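You operate a simulated robot arm through the tools that you are given. There is no shell and no other tool.

You are at the controls of a simulated robot arm. One attempt, no reset.

## Task
Put things in order on the top of the workbench. At the end: the blue key stands where the teal pad stood; the grey pad stands where the blue key stood; the teal pad is on the white plate; the teal soap brush stands on top of the yellow pad; whatever was shut is shut again. Leave all else as you found it, and nothing knocked over.

The check looks at the end state, three seconds after you hand in, the way a careful person would. Anything else that was tipped, shoved, dropped, spilled or broken makes it a failure.

## Robot
A 7-joint arm with a two-finger parallel gripper, fixed in place. Base frame: the origin is at the foot of the arm, x ahead of it, y to its left, z up; the work surface is at about z = 0.84. Lengths are in m, angles in rad, forces in N, time in s.
With the tool pointing down near the work surface it reaches from about 0.1 to 0.64 m from the base axis. Its first joint turns from -1.152 to 1.152 rad. Payload 1.57 kg.
The tool frame sits at the grasp point between the pads (the TCP): z along the fingers, y along the line on which they close. The tips reach 0.03 m beyond it. The gripper opens to 0.08 m. The fingers are 0.017 m wide and 0.012 m thick; the gripper's body (0.04 by 0.082 m) begins 0.08 m behind the TCP.
Orientation is told as [roll, pitch, yaw] about the base's x, y, z axes, in that order, counted from this pose: with the fingers straight down and closing along the base's y, the tool's x points along the base's -x, its y along +y and its z along -z.

## Interface
- The arm moves only by the tool move_arm. Its argument "steps" is a list of rows, each a list of 7 numbers: the turn, a rotation vector about the tool's x, y, z in rad, then the shift along the tool's x, y, z in mm, then the gripper command, from -1 (fully open) to 1 (shut), values between in proportion. In form: [[wx, wy, wz, dx, dy, dz, claw], ...]. A call has 1 to 20 rows; each row is the pose to reach, as a shift and turn from the pose commanded when the call began, along the tool's axes at that moment. Rows are played at 5 a second. More than 0.05 m and 0.15 rad between two rows, or a gripper value outside its range, and nothing of the call is played. A pose out of reach is approached as far as the arm can. The call stops where the force on the tool passes 40 N (or 10 N more than at its start, if that is more) or the arm is blocked; 0.2 s more then pass. Each finger travels about 0.072 m/s and halts on what it meets, pressing with about 43 N; the grip force reading is that of the motor and also rises with nothing between the fingers. The clock runs only during rows and for 0.2 s after the last one: add rows that repeat a pose to give the fingers time. It gives the time, the measured TCP pose, the force on the tool (base axes), the opening and the grip force at its end, in the units of the frame above (readings bear some noise), with the torque about the TCP (base axes, N m) and any sound that the robot's microphone picked up.
- Cameras (640 x 400 px; columns grow to the right, rows downward): "scene" is fixed at [0.074, 0.4607, 1.4103]; the picture's right is [-0.46, -0.89, 0.00], its down [-0.60, 0.31, -0.73] and it looks along [0.65, -0.34, -0.68] (base axes); focal length 345 px, centre (320, 200). "wrist" rides on the gripper at [0.072, -0.007, -0.122] in the tool frame; the picture's right is [0.09, 1.00, 0.00], its down [-0.84, 0.08, -0.54] and it looks along [-0.54, 0.05, 0.84] (tool axes); focal length 238 px, centre (320, 200).
- capture(camera): a new picture of that camera. The clock stands still meanwhile.
- pixel_to_xyz(camera, pixels): for up to 12 pixels [column, row] of the newest picture of that camera ("zoom" is the newest enlarged one), the place [x, y, z] in the base frame of the surface seen there, good to about 0.002 m. The clock stands still meanwhile.
- close_up(camera, box): a new picture of the part [left, top, right, bottom] of that camera's present view, enlarged. The clock stands still meanwhile.
- job_done(): hands the job in; it is judged then, once.

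Open the gripper and draw the arm clear of the work before you hand the job in, unless the task says otherwise.

The tools are called after "Emit:" as name(argument=value, ...) on one line, values as JSON. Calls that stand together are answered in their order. move_arm: Moves the arm, as the interface text tells. Its arguments: {"type":"object","properties":{"steps":{"type":"array"}},"required":["steps"]} The other tools are called the same way: capture (camera) takes a picture; pixel_to_xyz (camera, pixels) gives the place of the surface under pixels of a picture; close_up (camera, box) takes an enlarged picture of a part of a camera's view; job_done () hands the job in.

At the start:

```text
time_s: 0.0
position: [0.3797, 0.2865, 1.1182]
ee_rot: [0.0, -0.001, 0.002]
contact_force: [-0.4, -0.9, 0.7]
ft_torque: [-0.04, 0.0, 0.0]
width: 0.0801
gripper_force: 0.0
```

scene: 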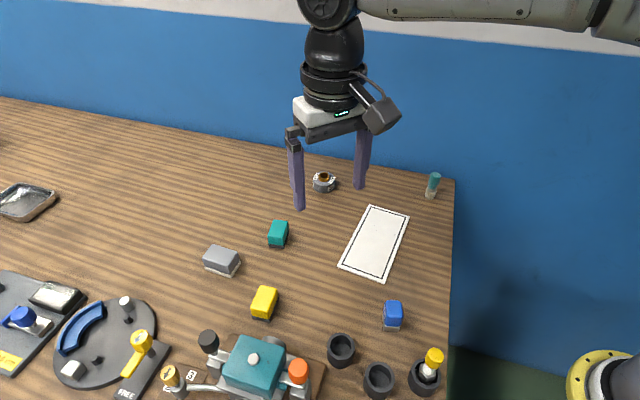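
wrist: 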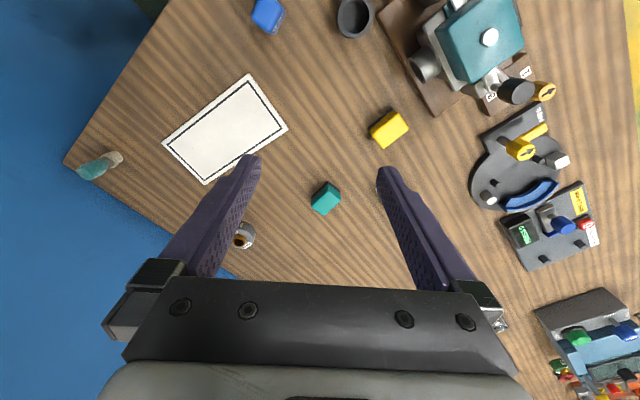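

The scene shows a teal block (278,234), grey block (222,260), yellow block (264,302), blue block (392,314), a white card (374,243), a teal-topped object (433,185), and other fixtures. I'll take closer pictures before moving anything.

Emit:
close_up(camera="scene", box=[190, 160, 470, 335])

Emit:
close_up(camera="scene", box=[0, 250, 240, 400])

Emit:
close_up(camera="scene", box=[180, 275, 460, 400])

Emit:
close_up(camera="wrist", box=[360, 0, 640, 400])

```text
2.29 times, centred on (330, 248) of scene
```

zoom: 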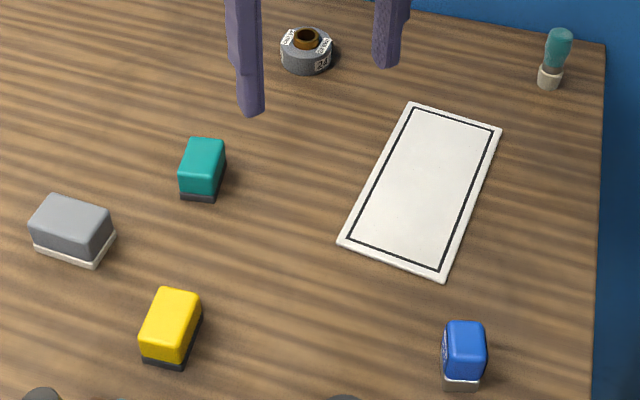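

```text
2.67 times, centred on (120, 325) of scene
```

zoom: 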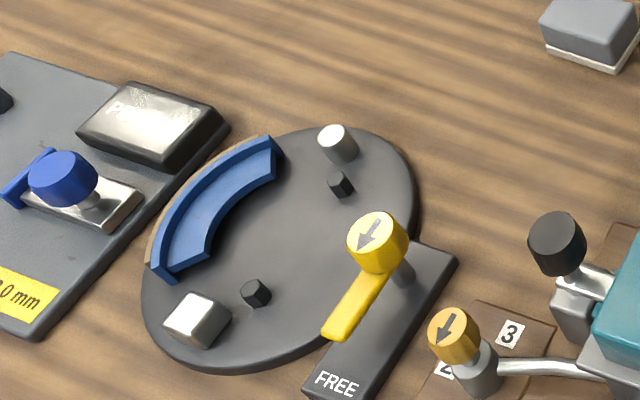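

```text
2.29 times, centred on (320, 338) of scene
```

zoom: 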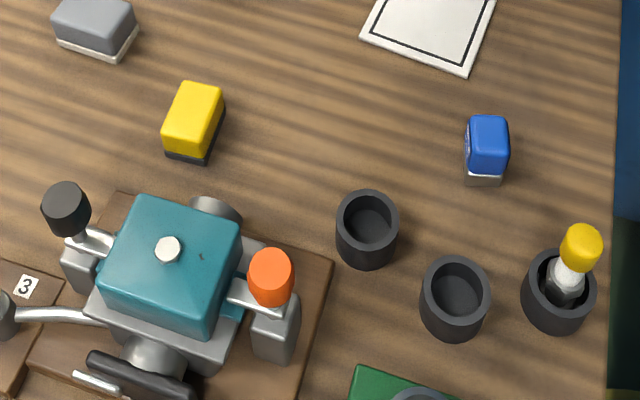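

```text
1.00 times, centred on (500, 200) of wrist (not enlarged: the box is as wide or as high as the picture)
```

zoom: 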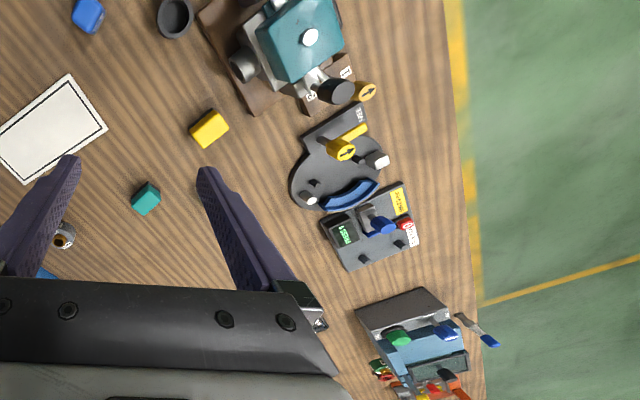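

The close-ups show four small blocks with base bands, a white bordered plate, and a teal-topped upright object at (433,185). I'll zoom in on each of them to identify the key, pads and brush.

Emit:
close_up(camera="scene", box=[405, 160, 465, 205])

Emit:
close_up(camera="scene", box=[360, 285, 430, 335])

Emit:
close_up(camera="scene", box=[195, 210, 305, 325])

Emit:
close_up(camera="scene", box=[0, 150, 90, 240])

Emit:
close_up(camera="scene", box=[400, 330, 480, 400])

Emit:
close_up(camera="wrist", box=[60, 130, 140, 200])

Emit:
close_up(camera="scene", box=[295, 160, 355, 205])

```text
8.89 times, centred on (435, 182) of scene
```

zoom: 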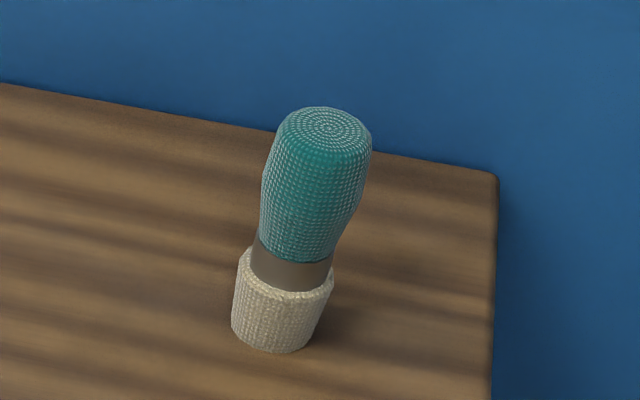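

```text
8.00 times, centred on (395, 310) of scene
```

zoom: 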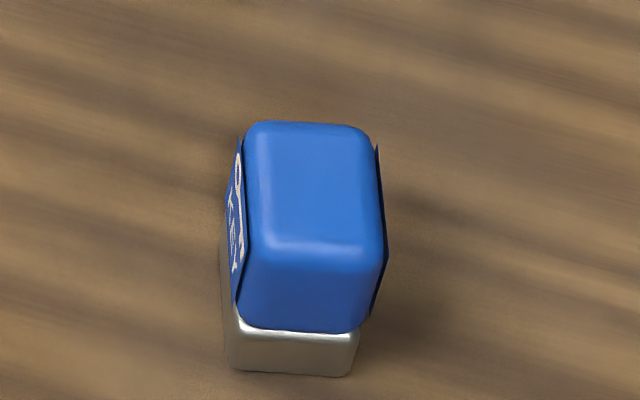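

```text
3.48 times, centred on (250, 268) of scene
```

zoom: 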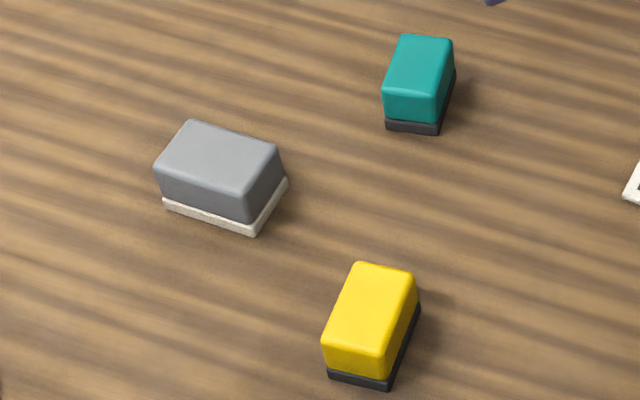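

```text
4.44 times, centred on (45, 195) of scene
```

zoom: 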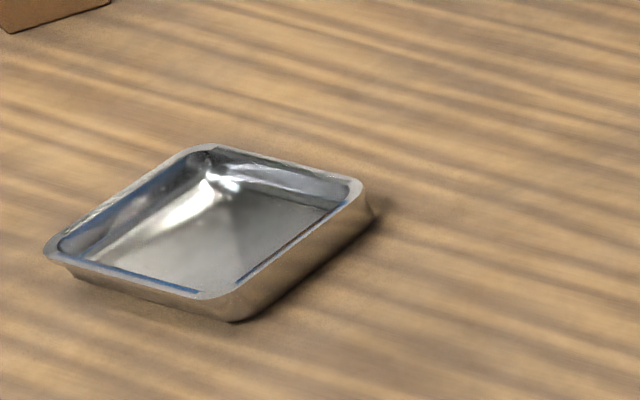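

```text
5.71 times, centred on (440, 365) of scene
```

zoom: 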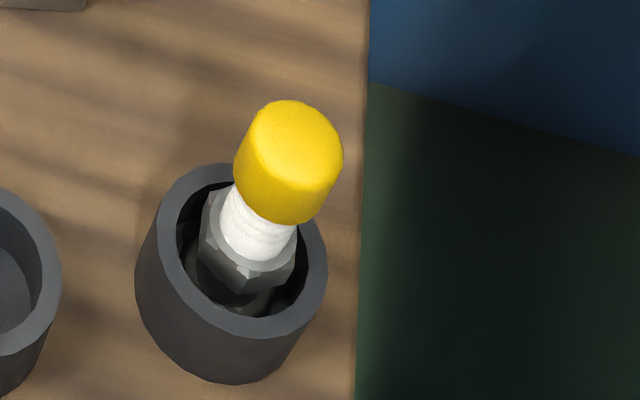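

```text
5.71 times, centred on (100, 165) of wrist
```

zoom: 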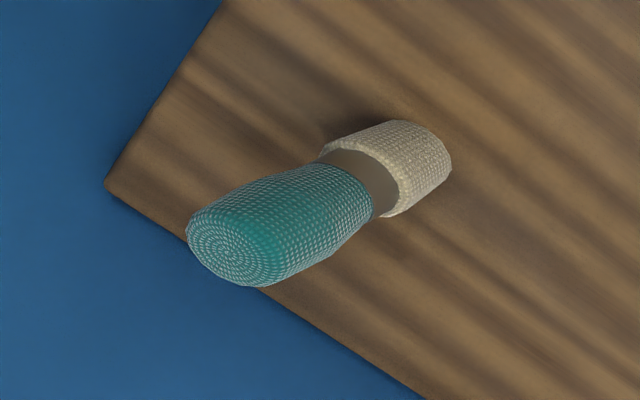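

```text
8.89 times, centred on (325, 182) of scene
```

zoom: 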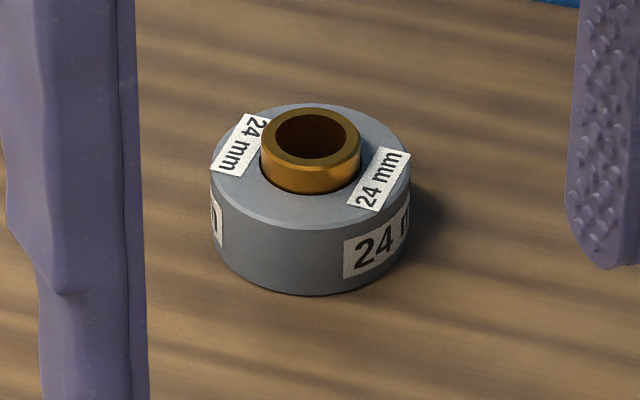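

The teal-handled object with beige bristles is the soap brush, and the blue block carries a label on its side. I'll measure positions of all the relevant items.

Emit:
capture(camera="scene")

Emit:
pixel_to_xyz(camera="scene", pixels=[[278, 228], [222, 254], [265, 295], [393, 306], [434, 176], [431, 194], [371, 206], [409, 215], [383, 282], [339, 266], [374, 243], [325, 177]])

Emit:
pixel_to_xyz(camera="scene", pixels=[[340, 340], [378, 370], [424, 365], [433, 355], [207, 338], [298, 370], [255, 357], [455, 180], [449, 345], [450, 390], [25, 200], [142, 340]])

```text
taken
```

scene: 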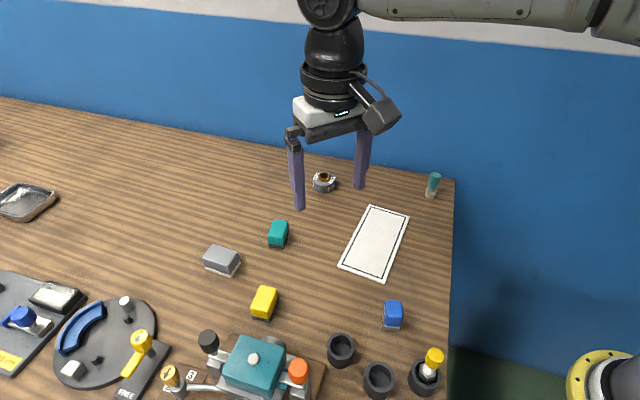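

```text
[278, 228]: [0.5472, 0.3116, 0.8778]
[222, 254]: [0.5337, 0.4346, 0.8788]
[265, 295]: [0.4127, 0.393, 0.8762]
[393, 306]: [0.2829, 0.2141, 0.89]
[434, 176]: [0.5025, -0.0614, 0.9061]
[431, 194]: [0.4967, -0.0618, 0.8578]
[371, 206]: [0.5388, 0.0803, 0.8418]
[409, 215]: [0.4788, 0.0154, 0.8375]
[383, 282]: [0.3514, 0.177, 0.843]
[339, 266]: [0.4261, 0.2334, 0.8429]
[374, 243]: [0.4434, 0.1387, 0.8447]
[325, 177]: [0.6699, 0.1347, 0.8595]
```

```text
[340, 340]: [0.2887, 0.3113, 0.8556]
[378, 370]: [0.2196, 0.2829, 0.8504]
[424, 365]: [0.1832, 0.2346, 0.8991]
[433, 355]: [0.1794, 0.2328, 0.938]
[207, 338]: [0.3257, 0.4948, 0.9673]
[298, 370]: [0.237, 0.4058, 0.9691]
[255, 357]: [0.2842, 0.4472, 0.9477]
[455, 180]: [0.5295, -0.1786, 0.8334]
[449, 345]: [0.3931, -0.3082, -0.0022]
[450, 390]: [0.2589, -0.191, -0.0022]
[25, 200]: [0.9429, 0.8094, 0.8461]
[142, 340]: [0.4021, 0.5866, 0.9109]
```

Positions are in: teal pad ≈(0.547,0.312), grey ≈(0.534,0.435), yellow ≈(0.413,0.393), blue ≈(0.283,0.214), plate centre ≈(0.445,0.13), brush ≈(0.50,-0.06). I'll zoom on the grey/teal pads and measure their corners.

Emit:
close_up(camera="scene", box=[195, 210, 305, 325])

Emit:
pixel_to_xyz(camera="zoom", pixels=[[190, 125], [272, 150], [240, 188], [162, 165], [165, 203], [252, 231], [286, 182], [404, 40], [449, 42], [435, 92], [387, 92], [388, 128]])

Emit:
pixel_to_xyz(camera="zoom", pixels=[[437, 131], [454, 78], [360, 268], [411, 276], [374, 350], [326, 340], [329, 376], [386, 388], [419, 310], [220, 160], [420, 65], [368, 312]])

```text
3.48 times, centred on (250, 268) of scene
```

zoom: 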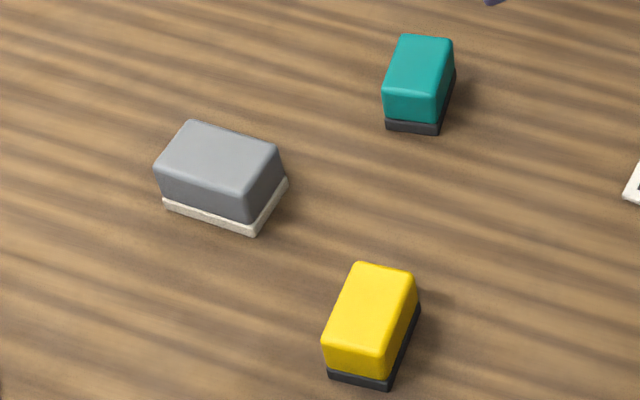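

```text
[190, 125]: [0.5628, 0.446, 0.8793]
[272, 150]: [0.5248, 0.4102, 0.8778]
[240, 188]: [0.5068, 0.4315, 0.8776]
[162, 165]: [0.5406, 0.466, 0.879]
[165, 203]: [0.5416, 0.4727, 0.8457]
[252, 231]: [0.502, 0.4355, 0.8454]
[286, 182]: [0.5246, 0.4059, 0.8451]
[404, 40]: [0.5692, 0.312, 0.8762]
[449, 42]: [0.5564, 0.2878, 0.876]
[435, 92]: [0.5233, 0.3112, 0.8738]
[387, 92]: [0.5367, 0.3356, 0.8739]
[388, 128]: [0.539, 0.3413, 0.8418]
```

```text
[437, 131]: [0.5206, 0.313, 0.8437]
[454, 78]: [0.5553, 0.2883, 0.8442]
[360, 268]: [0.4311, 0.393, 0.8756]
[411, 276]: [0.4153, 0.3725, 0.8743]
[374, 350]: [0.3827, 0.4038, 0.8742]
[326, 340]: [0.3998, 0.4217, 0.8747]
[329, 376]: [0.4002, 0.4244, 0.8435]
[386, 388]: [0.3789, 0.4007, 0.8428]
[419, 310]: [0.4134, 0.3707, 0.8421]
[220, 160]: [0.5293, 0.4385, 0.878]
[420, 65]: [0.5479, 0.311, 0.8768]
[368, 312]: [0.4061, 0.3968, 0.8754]
```

The grey pad is 54×37 mm centred ≈(0.533,0.439) (radius 0.69, so it needs a tilted reach). Teal is ≈(0.547,0.315) and yellow ≈(0.407,0.398). Next I'll measure the blue key, brush and plate in zooms.

Emit:
close_up(camera="scene", box=[360, 285, 430, 335])

Emit:
pixel_to_xyz(camera="zoom", pixels=[[255, 130], [360, 130], [365, 250], [250, 245], [228, 366], [350, 373], [310, 190], [300, 360], [228, 290], [383, 250], [238, 160], [242, 200]])

Emit:
close_up(camera="scene", box=[405, 160, 465, 205])

Emit:
pixel_to_xyz(camera="zoom", pixels=[[325, 130], [284, 150], [366, 150], [325, 112], [310, 180], [265, 230], [330, 240], [290, 272], [235, 300], [325, 300], [275, 340], [275, 320]])

```text
8.00 times, centred on (395, 310) of scene
```

zoom: 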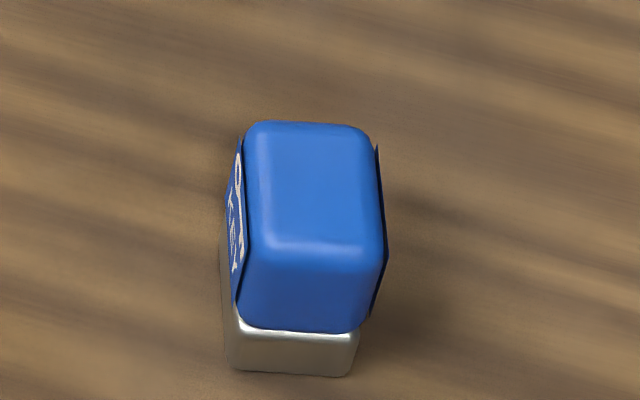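

```text
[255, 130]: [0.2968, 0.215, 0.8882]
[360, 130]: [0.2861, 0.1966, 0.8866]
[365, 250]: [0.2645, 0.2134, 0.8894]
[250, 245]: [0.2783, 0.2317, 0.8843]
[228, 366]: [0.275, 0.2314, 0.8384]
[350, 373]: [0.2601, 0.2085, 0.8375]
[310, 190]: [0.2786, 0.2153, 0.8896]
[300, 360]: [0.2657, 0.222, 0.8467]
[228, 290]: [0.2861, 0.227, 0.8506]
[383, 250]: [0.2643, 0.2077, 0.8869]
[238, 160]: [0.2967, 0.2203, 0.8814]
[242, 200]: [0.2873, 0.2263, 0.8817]
```

```text
8.89 times, centred on (435, 182) of scene
```

zoom: 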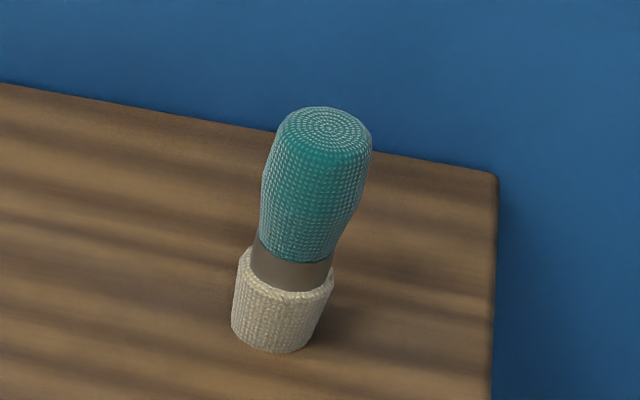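

```text
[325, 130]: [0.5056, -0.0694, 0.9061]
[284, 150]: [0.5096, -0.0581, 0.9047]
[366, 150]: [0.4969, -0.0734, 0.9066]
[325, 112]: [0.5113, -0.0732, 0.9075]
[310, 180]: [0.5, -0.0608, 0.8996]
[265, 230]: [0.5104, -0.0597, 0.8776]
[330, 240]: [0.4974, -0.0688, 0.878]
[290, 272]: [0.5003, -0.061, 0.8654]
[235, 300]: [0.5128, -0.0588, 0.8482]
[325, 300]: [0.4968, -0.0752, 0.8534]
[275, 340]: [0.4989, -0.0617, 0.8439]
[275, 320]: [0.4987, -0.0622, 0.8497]
```

The blue key is ≈27×33 mm at ≈(0.281,0.214) and 50 mm tall. The brush is at ≈(0.505,-0.067), 66 mm tall and ≈22 mm across. I'll move the wrist camera behind the blue key to look at it up close.

Emit:
move_arm(steps=[[0, 0, 0, 30, -12, 15, -1], [0, 0, 0, 60, -24, 30, -1], [0, 0, 0, 90, -36, 45, -1], [0, 0, 0, 120, -48, 60, -1], [0, 0, 0, 150, -60, 75, -1], [0, 0, 0, 180, -72, 90, -1], [0, 0, 0, 180, -72, 90, -1]])

Emit:
capture(camera="wrist")

Emit:
capture(camera="scene")

```text
time_s: 1.6
position: [0.1999, 0.2134, 1.0289]
ee_rot: [0.001, 0.0, 0.001]
contact_force: [0.0, -1.0, 0.0]
ft_torque: [-0.01, 0.02, 0.01]
width: 0.0799
gripper_force: 0.1
```

```text
taken
```

wrist: 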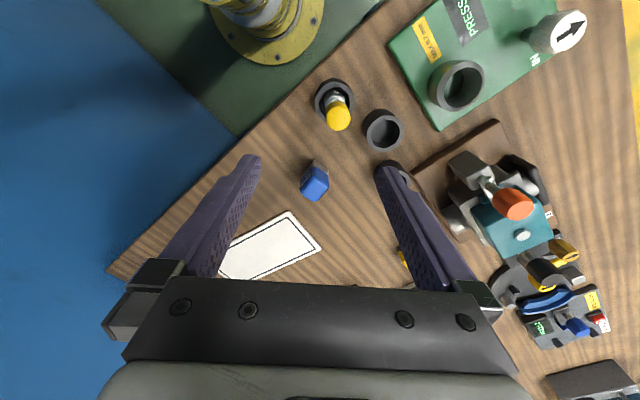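

```text
taken
```

scene: 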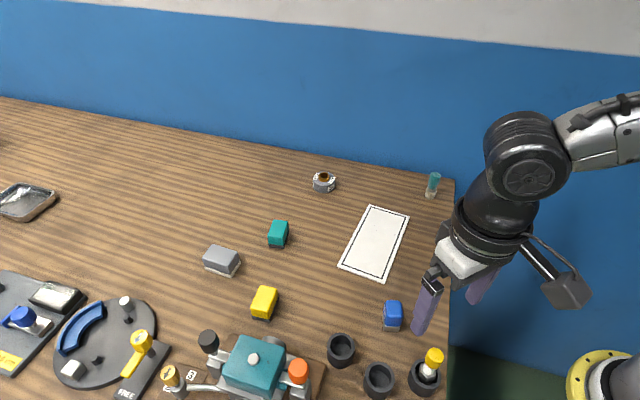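

The blue key appears in the wrist view at (315,182) with its label side toward (305,180). I'll zoom in to read it and look at the whole layout.

Emit:
close_up(camera="wrist", box=[285, 150, 349, 214])

Emit:
pixel_to_xyz(camera="zoom", pixels=[[200, 250], [330, 180], [420, 260], [300, 340], [310, 250], [340, 100]])

Emit:
close_up(camera="wrist", box=[380, 0, 640, 180])

Emit:
close_up(camera="wrist", box=[460, 200, 640, 400])

```text
6.25 times, centred on (317, 182) of wrist
```

zoom: 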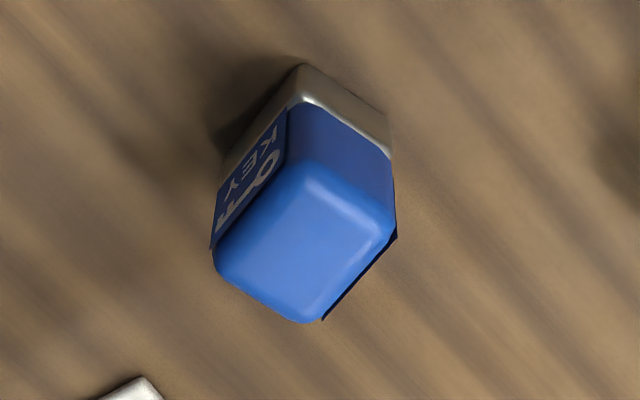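

```text
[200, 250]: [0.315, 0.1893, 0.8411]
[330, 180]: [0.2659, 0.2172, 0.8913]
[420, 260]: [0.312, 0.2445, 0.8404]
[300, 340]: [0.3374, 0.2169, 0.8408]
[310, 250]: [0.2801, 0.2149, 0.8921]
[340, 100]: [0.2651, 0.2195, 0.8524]
```

```text
2.22 times, centred on (510, 90) of wrist
```

zoom: 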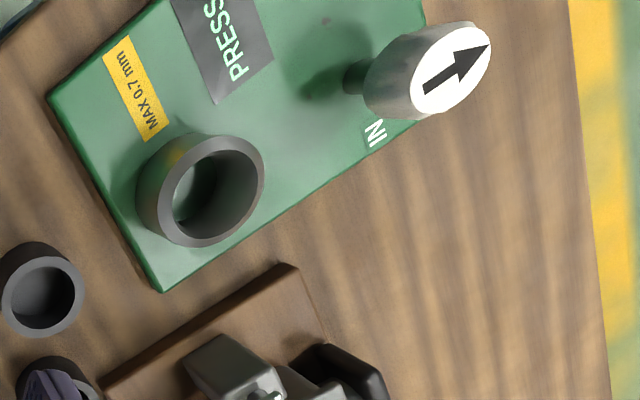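

```text
2.00 times, centred on (550, 300) of wrist
```

zoom: 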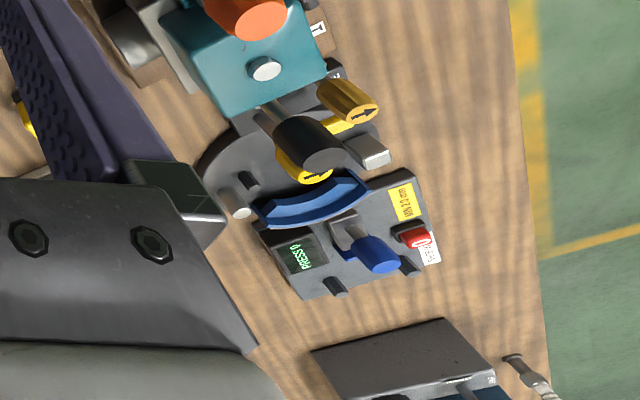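

The blue block is labelled "KEY", so it's confirmed. Now I'll go to a pre-grasp pose above the teal pad with yaw ≈0.95 rad (closing along the pad's long axis) at z ≈0.97.

Emit:
move_arm(steps=[[0, 0, -0.1, -38, 11, 6, -1], [0, 0, -0.21, -77, 22, 13, -1], [0, 0, -0.32, -115, 34, 19, -1], [0, 0, -0.42, -154, 45, 26, -1], [0, 0, -0.53, -192, 56, 32, -1], [0, 0, -0.63, -231, 67, 39, -1], [0, 0, -0.74, -270, 79, 45, -1], [0, 0, -0.85, -308, 90, 52, -1], [0, 0, -0.951, -347, 101.4, 58, -1], [0, 0, -0.951, -347, 101.4, 58, -1]])

Emit:
capture(camera="wrist")

Emit:
capture(camera="scene")

```text
time_s: 3.8
position: [0.5461, 0.3151, 0.9716]
ee_rot: [-0.002, -0.001, 0.952]
contact_force: [0.4, -0.3, 0.4]
ft_torque: [0.01, 0.0, -0.04]
width: 0.0801
gripper_force: 0.0
```

```text
taken
```

wrist: 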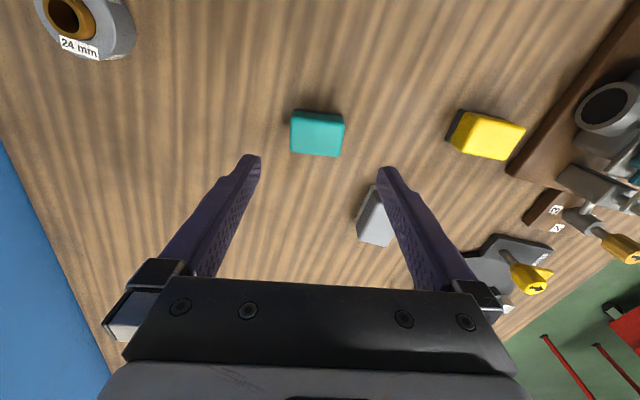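

```text
taken
```

scene: 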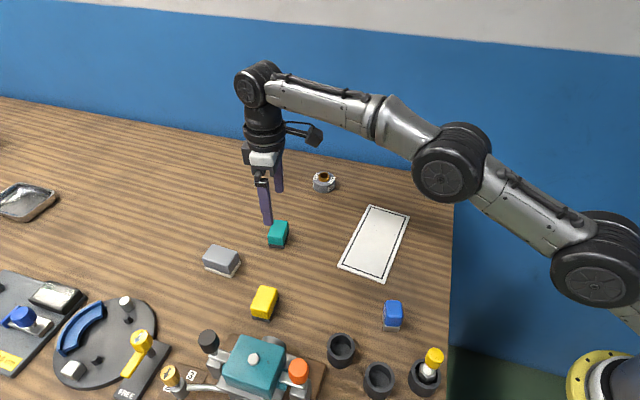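

The pad sits between the fingers at (317,133) in the wrist view, nearly square to them. I'll measure its top corners from here to refine centre and yaw.

Emit:
close_up(camera="wrist", box=[277, 95, 357, 175])

Emit:
pixel_to_xyz(camera="wrist", pixels=[[294, 114], [342, 117], [339, 154], [292, 151], [317, 133], [305, 133], [330, 135], [317, 120], [317, 148], [317, 111]])

Emit:
pixel_to_xyz(camera="wrist", pixels=[[249, 160], [383, 172], [490, 135], [372, 215]])

```text
5.00 times, centred on (317, 135) of wrist
```

zoom: 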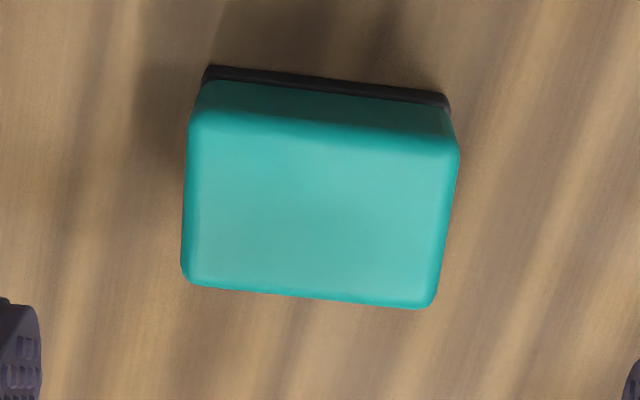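

```text
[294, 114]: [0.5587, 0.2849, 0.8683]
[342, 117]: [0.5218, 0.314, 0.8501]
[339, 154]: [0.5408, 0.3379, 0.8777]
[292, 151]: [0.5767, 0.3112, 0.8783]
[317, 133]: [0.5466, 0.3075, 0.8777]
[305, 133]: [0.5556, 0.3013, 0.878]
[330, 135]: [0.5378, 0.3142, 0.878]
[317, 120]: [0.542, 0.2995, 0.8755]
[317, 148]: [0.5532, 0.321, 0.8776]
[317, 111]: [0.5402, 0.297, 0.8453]
```

```text
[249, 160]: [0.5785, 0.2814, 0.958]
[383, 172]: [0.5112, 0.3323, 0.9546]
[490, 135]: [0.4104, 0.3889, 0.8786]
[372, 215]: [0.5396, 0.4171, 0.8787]
```

The pad's top centre is ≈(0.547,0.312) with its long axis at ≈144°, matching my yaw. I'll descend to TCP z ≈0.876 with a small correction, gripper open.

Emit:
move_arm(steps=[[0, 0, 0, 2, -3, 20, -1], [0, 0, 0, 2, -3, 40, -1], [0, 0, 0, 2, -3, 58, -1], [0, 0, 0, 2, -3, 72, -1], [0, 0, 0, 2, -3, 84, -1], [0, 0, 0, 2, -3, 92, -1], [0, 0, 0, 2, -3, 95, -1], [0, 0, 0, 2, -3, 95, -1]])

Emit:
capture(camera="wrist")

Emit:
close_up(camera="scene", box=[210, 120, 370, 280])

```text
time_s: 5.6
position: [0.5498, 0.3122, 0.8772]
ee_rot: [0.0, 0.0, 0.951]
contact_force: [0.5, -0.4, -0.2]
ft_torque: [-0.02, -0.01, -0.01]
width: 0.0798
gripper_force: 0.1
```

```text
taken
```

wrist: 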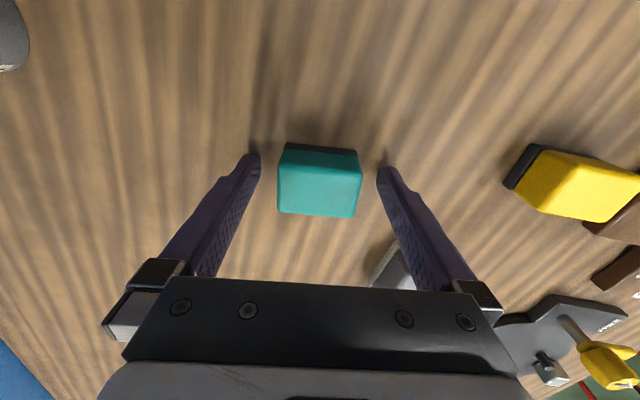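

```text
2.50 times, centred on (290, 200) of scene
```

zoom: 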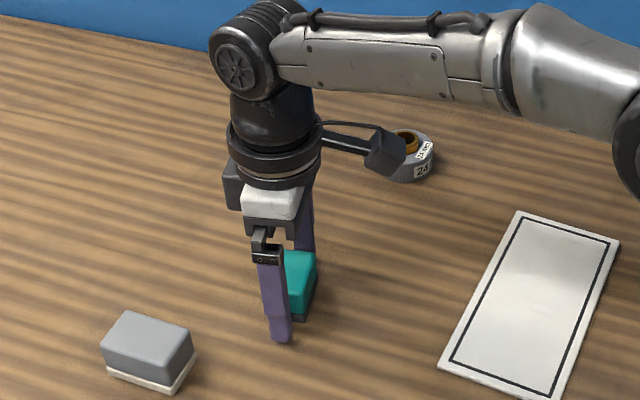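

The pad is centred between the fingers at (319,182), and the pose was reached with no contact. Closing now.

Emit:
move_arm(steps=[[0, 0, 0, 0, 0, 0, 0.2], [0, 0, 0, 0, 0, 0, 1], [0, 0, 0, 0, 0, 0, 1], [0, 0, 0, 0, 0, 0, 1], [0, 0, 0, 0, 0, 0, 1]])

```text
time_s: 6.8
position: [0.5476, 0.3121, 0.8763]
ee_rot: [-0.001, 0.0, 0.951]
contact_force: [0.2, 0.6, -0.4]
ft_torque: [-0.02, 0.01, 0.0]
width: 0.049
gripper_force: 43.2
```

Gripped with opening 0.049 and force 43 N. Lifting slowly and looking.

Emit:
move_arm(steps=[[0, 0, 0, 0, 0, -8, 1], [0, 0, 0, 0, 0, -22, 1], [0, 0, 0, 0, 0, -40, 1], [0, 0, 0, 0, 0, -60, 1], [0, 0, 0, 0, 0, -80, 1], [0, 0, 0, 0, 0, -80, 1]])

Emit:
capture(camera="wrist")

Emit:
capture(camera="scene")

```text
time_s: 8.2
position: [0.5482, 0.3126, 0.9558]
ee_rot: [-0.001, -0.001, 0.95]
contact_force: [-0.2, 0.4, 0.5]
ft_torque: [-0.02, 0.02, 0.0]
width: 0.0001
gripper_force: 21.4
```

```text
taken
```

wrist: 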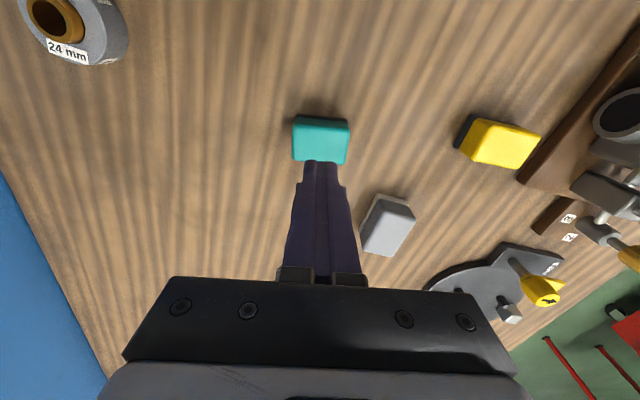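

```text
taken
```

scene: 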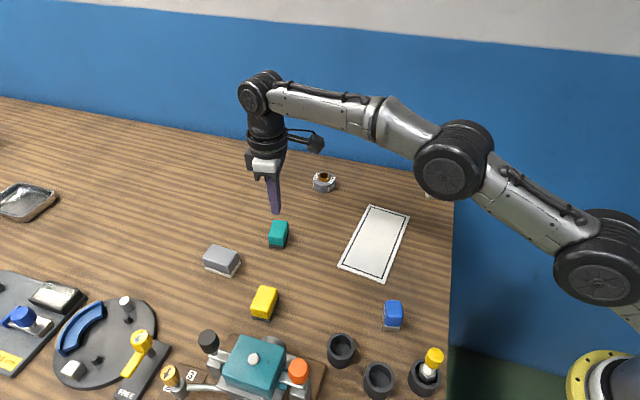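

The grip slipped: width went to 0 and the pad is still on the bench at (278,234) in the scene. I'll check whether it moved and look closely at its side shape.

Emit:
close_up(camera="wrist", box=[280, 100, 360, 180])

Emit:
close_up(camera="scene", box=[248, 205, 308, 255])

Emit:
pixel_to_xyz(camera="zoom", pixels=[[300, 130], [400, 130], [370, 250], [250, 250], [325, 190], [235, 330], [240, 360], [360, 370], [420, 250], [300, 290], [300, 310], [300, 340]])

```text
5.00 times, centred on (320, 140) of wrist
```

zoom: 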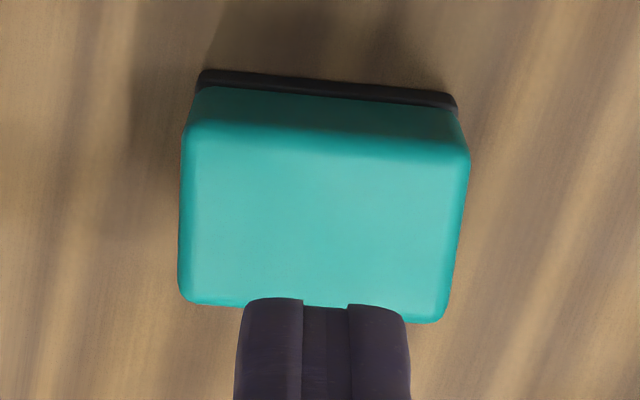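

```text
8.00 times, centred on (278, 230) of scene
```

zoom: 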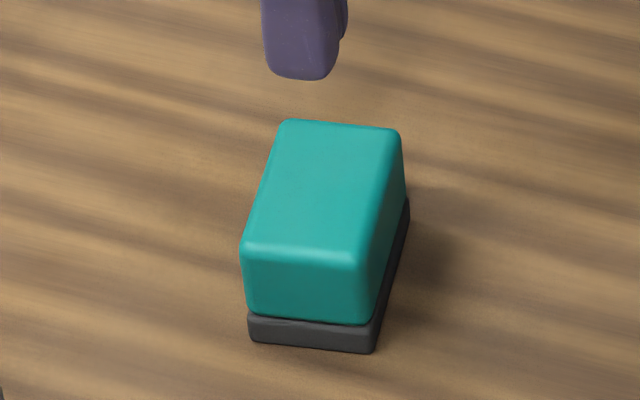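

```text
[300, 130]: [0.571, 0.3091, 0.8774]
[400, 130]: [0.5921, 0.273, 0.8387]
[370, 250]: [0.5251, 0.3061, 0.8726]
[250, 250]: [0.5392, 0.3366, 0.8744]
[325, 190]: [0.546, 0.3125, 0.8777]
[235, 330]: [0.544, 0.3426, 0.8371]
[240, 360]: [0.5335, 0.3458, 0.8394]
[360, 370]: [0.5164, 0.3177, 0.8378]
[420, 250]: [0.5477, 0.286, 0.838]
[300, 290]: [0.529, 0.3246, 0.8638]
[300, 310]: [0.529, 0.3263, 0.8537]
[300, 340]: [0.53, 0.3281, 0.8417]
```

The pad is unmoved at ≈(0.546,0.3125), so it slid out of the fingers. The closed fingers show a gap at their tips, so I'll open and inspect the finger shape to see where they really grip.

Emit:
move_arm(steps=[[0, 0, 0, 0, 0, 0, -1], [0, 0, 0, 0, 0, 0, -1], [0, 0, 0, 0, 0, 0, -1], [0, 0, 0, 0, 0, 0, -1]])

Emit:
close_up(camera="wrist", box=[130, 90, 510, 320])

Emit:
close_up(camera="scene", box=[230, 130, 320, 260])

```text
time_s: 9.2
position: [0.5478, 0.3115, 0.9561]
ee_rot: [0.0, -0.001, 0.952]
contact_force: [-0.1, -0.6, -0.4]
ft_torque: [-0.05, -0.02, 0.03]
width: 0.0798
gripper_force: 0.0
```

```text
1.68 times, centred on (320, 205) of wrist
```

zoom: 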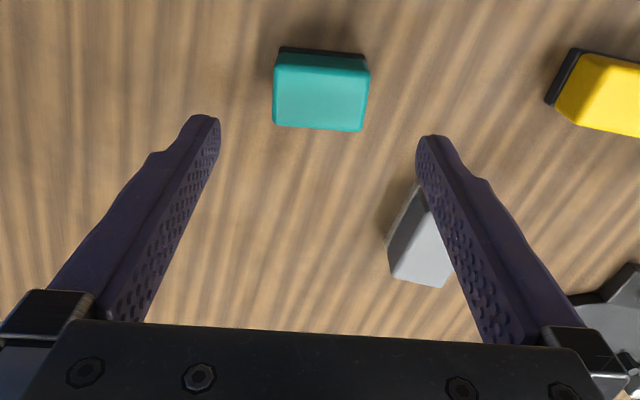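

```text
3.08 times, centred on (275, 195) of scene
```

zoom: 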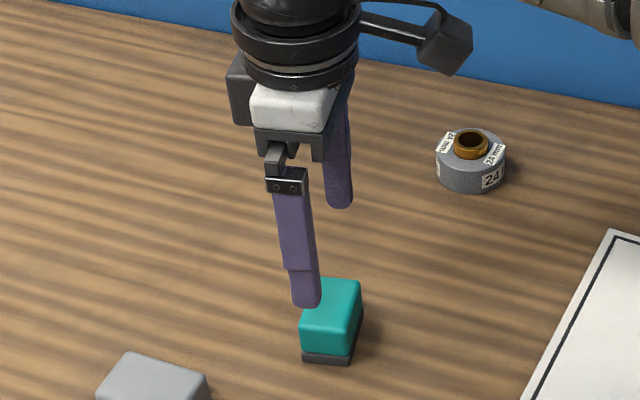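

The fingers are straight with textured pads, so the slip may come from sloped end faces. I'll measure the pad's end and side faces at several heights.

Emit:
close_up(camera="scene", box=[262, 216, 294, 248])

Emit:
pixel_to_xyz(camera="zoom", pixels=[[240, 240], [240, 255], [240, 270], [240, 285], [240, 300], [240, 315], [280, 240], [280, 255], [280, 270], [280, 285], [280, 300], [280, 315]])

Emit:
pixel_to_xyz(camera="zoom", pixels=[[430, 130], [435, 140], [440, 150], [420, 180], [425, 190], [430, 200], [400, 250], [405, 260], [410, 270], [415, 230], [420, 240], [425, 250]])

```text
12.50 times, centred on (278, 232) of scene
```

zoom: 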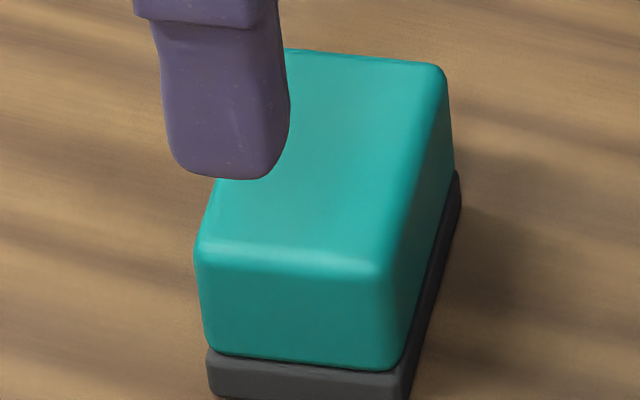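

```text
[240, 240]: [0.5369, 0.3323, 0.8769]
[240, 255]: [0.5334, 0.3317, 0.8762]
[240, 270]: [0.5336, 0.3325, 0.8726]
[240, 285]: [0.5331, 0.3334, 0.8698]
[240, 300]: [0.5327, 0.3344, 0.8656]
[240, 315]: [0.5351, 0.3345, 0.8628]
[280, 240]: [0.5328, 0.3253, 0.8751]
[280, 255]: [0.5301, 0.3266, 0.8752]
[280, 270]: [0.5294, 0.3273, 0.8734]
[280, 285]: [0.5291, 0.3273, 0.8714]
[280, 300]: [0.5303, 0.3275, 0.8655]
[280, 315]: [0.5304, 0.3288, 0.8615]
```

```text
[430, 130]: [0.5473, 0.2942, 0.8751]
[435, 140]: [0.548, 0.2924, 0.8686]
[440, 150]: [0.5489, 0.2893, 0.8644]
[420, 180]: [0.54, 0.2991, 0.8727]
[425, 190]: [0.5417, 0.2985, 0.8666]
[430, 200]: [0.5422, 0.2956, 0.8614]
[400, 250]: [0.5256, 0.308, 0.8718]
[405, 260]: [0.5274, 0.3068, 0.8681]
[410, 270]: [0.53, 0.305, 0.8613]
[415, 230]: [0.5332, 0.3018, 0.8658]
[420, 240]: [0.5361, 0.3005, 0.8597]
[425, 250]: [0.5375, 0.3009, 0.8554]
```

The end faces look close to vertical, so I'll regrip a little lower (TCP z ≈0.872) and check the hold before lifting.

Emit:
move_arm(steps=[[0, 0, 0, 1, 0, 20, -1], [0, 0, 0, 1, 0, 40, -1], [0, 0, 0, 1, 0, 58, -1], [0, 0, 0, 1, 0, 72, -1], [0, 0, 0, 1, 0, 80, -1], [0, 0, 0, 1, 0, 84, -1], [0, 0, 0, 1, 0, 84, 0], [0, 0, 0, 1, 0, 84, 1], [0, 0, 0, 1, 0, 84, 1], [0, 0, 0, 1, 0, 84, 1], [0, 0, 0, 1, 0, 84, 1], [0, 0, 0, 1, 0, 84, 1]])

Emit:
capture(camera="wrist")

Emit:
close_up(camera="scene", box=[238, 195, 308, 255])

```text
time_s: 11.8
position: [0.5481, 0.3098, 0.8724]
ee_rot: [-0.001, 0.0, 0.951]
contact_force: [-0.2, 0.1, 0.7]
ft_torque: [-0.01, 0.01, -0.04]
width: 0.0492
gripper_force: 43.0
```

```text
taken
```

wrist: 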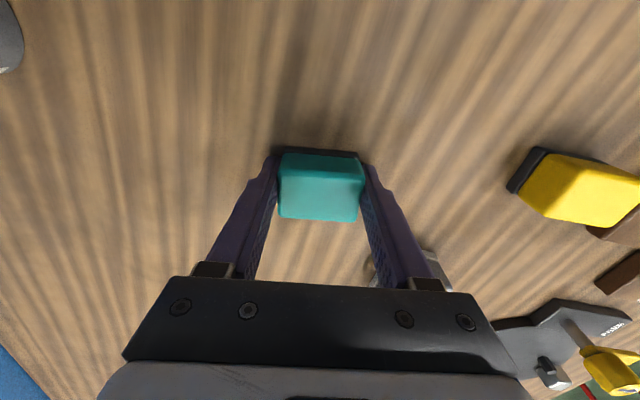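

```text
6.67 times, centred on (273, 225) of scene
```

zoom: 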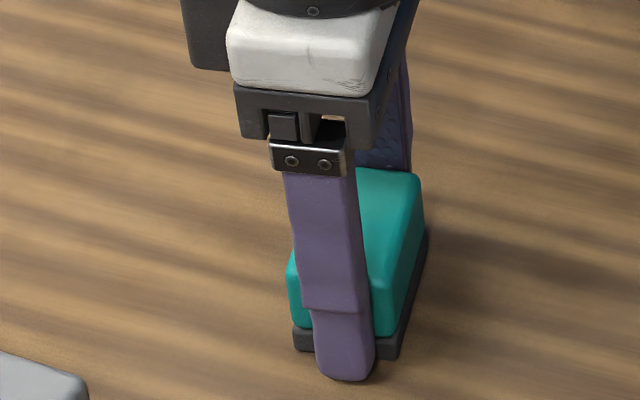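

The fingers hold both ends squarely (opening 0.049). I'll lift in small increments and read the width.

Emit:
move_arm(steps=[[0, 0, 0, 0, 0, -1, 1], [0, 0, 0, 0, 0, -2, 1], [0, 0, 0, 0, 0, -3, 1], [0, 0, 0, 0, 0, -4, 1], [0, 0, 0, 0, 0, -5, 1]])

Emit:
close_up(camera="scene", box=[238, 195, 308, 255])

```text
time_s: 13.0
position: [0.5486, 0.3109, 0.8788]
ee_rot: [0.0, 0.0, 0.952]
contact_force: [0.3, -0.1, -0.1]
ft_torque: [0.01, -0.03, 0.04]
width: 0.0494
gripper_force: 42.9
```

```text
6.67 times, centred on (273, 225) of scene
```

zoom: 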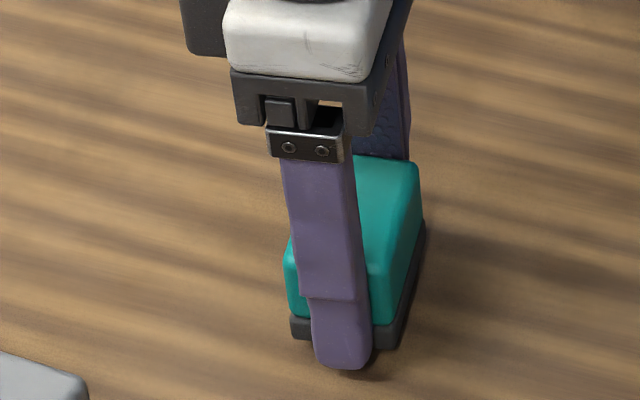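

The pad rose with the fingers (its base moved from row ≈357 to ≈347 in the zoom). I'll keep lifting gently.

Emit:
move_arm(steps=[[0, 0, 0, 0, 0, -2, 1], [0, 0, 0, 0, 0, -4, 1], [0, 0, 0, 0, 0, -6, 1], [0, 0, 0, 0, 0, -8, 1], [0, 0, 0, 0, 0, -10, 1], [0, 0, 0, 0, 0, -12, 1], [0, 0, 0, 0, 0, -14, 1], [0, 0, 0, 0, 0, -16, 1]])

Emit:
close_up(camera="scene", box=[238, 185, 308, 245])

```text
time_s: 14.8
position: [0.5467, 0.3107, 0.8926]
ee_rot: [0.001, 0.001, 0.952]
contact_force: [-0.1, -0.3, -0.9]
ft_torque: [-0.08, 0.0, 0.03]
width: 0.0494
gripper_force: 43.4
```

```text
6.67 times, centred on (273, 215) of scene
```

zoom: 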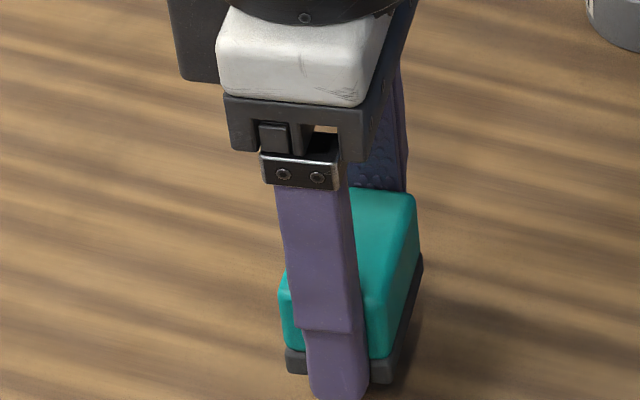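

It's holding at width 0.0494. I'll lift a bit more, still gently.

Emit:
move_arm(steps=[[0, 0, 0, 0, 0, -3, 1], [0, 0, 0, 0, 0, -6, 1], [0, 0, 0, 0, 0, -10, 1], [0, 0, 0, 0, 0, -14, 1], [0, 0, 0, 0, 0, -18, 1], [0, 0, 0, 0, 0, -21, 1], [0, 0, 0, 0, 0, -23, 1]])

Emit:
close_up(camera="scene", box=[238, 175, 308, 235])

```text
time_s: 16.4
position: [0.5474, 0.3113, 0.9177]
ee_rot: [0.001, -0.001, 0.95]
contact_force: [-0.2, -0.9, -0.8]
ft_torque: [0.03, 0.0, 0.0]
width: 0.0495
gripper_force: 43.4
```

```text
6.67 times, centred on (273, 205) of scene
```

zoom: 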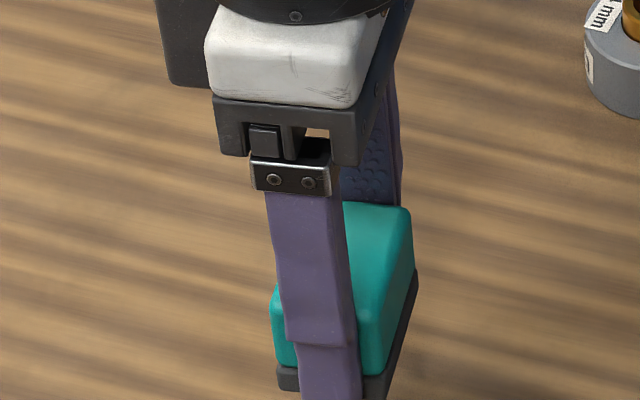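

No slip is visible (the pad's top corner keeps the same offset to the finger step). I'll carry it level to above the plate centre ≈(0.447,0.127).

Emit:
move_arm(steps=[[0, 0, 0, 5, -1, 0, 1], [0, 0, 0, 14, -2, 0, 1], [0, 0, 0, 28, -4, 0, 1], [0, 0, 0, 44, -6, 0, 1], [0, 0, 0, 60, -8, 0, 1], [0, 0, 0, 76, -10, 0, 1], [0, 0, 0, 92, -12, 0, 1], [0, 0, 0, 108, -14, 0, 1], [0, 0, 0, 124, -16, 0, 1], [0, 0, 0, 140, -18, 0, 1], [0, 0, 0, 156, -20, 0, 1], [0, 0, 0, 172, -22, 0, 1], [0, 0, 0, 186, -23.5, 0, 1], [0, 0, 0, 197, -25, 0, 1], [0, 0, 0, 204, -25.5, 0, 1], [0, 0, 0, 208, -25.5, 0, 1], [0, 0, 0, 208, -25.5, 0, 1]])

Emit:
capture(camera="wrist")

Emit:
capture(camera="scene")

```text
time_s: 20.0
position: [0.4478, 0.1265, 0.9159]
ee_rot: [0.001, 0.001, 0.951]
contact_force: [0.2, 0.0, -1.0]
ft_torque: [-0.03, 0.01, -0.02]
width: 0.0491
gripper_force: 42.8
```

```text
taken
```

wrist: 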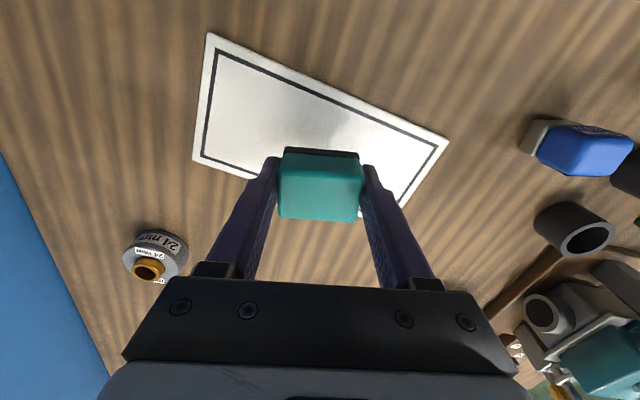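

```text
taken
```

scene: 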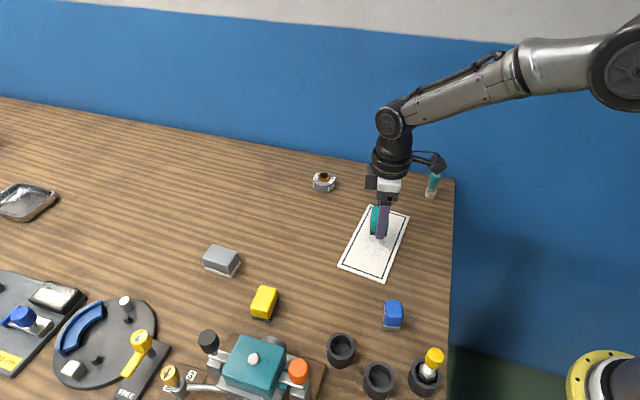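

The pad hangs over the plate middle, clear of everything. I'll lower it to just above the plate surface (TCP ≈0.878).

Emit:
move_arm(steps=[[0, 0, 0, 0, 0, 4, 1], [0, 0, 0, 0, 0, 10, 1], [0, 0, 0, 0, 0, 17, 1], [0, 0, 0, 0, 0, 24, 1], [0, 0, 0, 0, 0, 30, 1], [0, 0, 0, 0, 0, 34, 1], [0, 0, 0, 0, 0, 36, 1], [0, 0, 0, 0, 0, 38, 1], [0, 0, 0, 0, 0, 38, 1]])

Emit:
close_up(camera="scene", box=[335, 195, 415, 265])

```text
time_s: 22.0
position: [0.4472, 0.1274, 0.8776]
ee_rot: [0.001, -0.001, 0.951]
contact_force: [0.0, -0.8, 0.0]
ft_torque: [0.01, 0.0, 0.0]
width: 0.049
gripper_force: 43.1
```

```text
5.71 times, centred on (375, 230) of scene
```

zoom: 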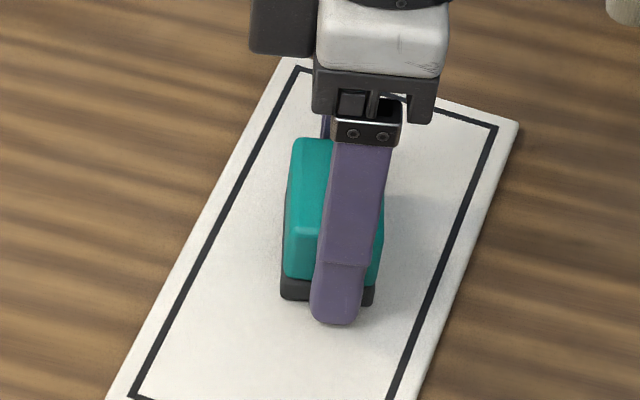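

No contact yet. I'll lower in half-millimetre rows and read the force.

Emit:
move_arm(steps=[[0, 0, 0, 0, 0, 0.5, 1], [0, 0, 0, 0, 0, 1, 1], [0, 0, 0, 0, 0, 1.5, 1], [0, 0, 0, 0, 0, 1.5, 1]])

```text
time_s: 23.0
position: [0.4474, 0.1265, 0.8775]
ee_rot: [-0.002, 0.0, 0.95]
contact_force: [-1.3, 1.0, -0.1]
ft_torque: [-0.02, -0.02, -0.01]
width: 0.0492
gripper_force: 42.9
```

Emit:
move_arm(steps=[[0, 0, 0, 0, 0, 0.5, 1], [0, 0, 0, 0, 0, 1, 1], [0, 0, 0, 0, 0, 1, 1]])

Emit:
close_up(camera="scene", box=[345, 210, 405, 255])

```text
time_s: 23.8
position: [0.4478, 0.1269, 0.8763]
ee_rot: [-0.001, -0.001, 0.951]
contact_force: [-2.2, -0.4, 9.2]
ft_torque: [0.0, 0.14, 0.01]
width: 0.0496
gripper_force: 43.2
```

```text
8.89 times, centred on (375, 232) of scene
```

zoom: 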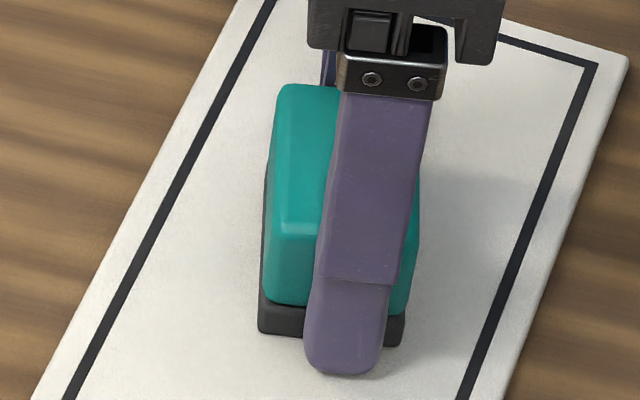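

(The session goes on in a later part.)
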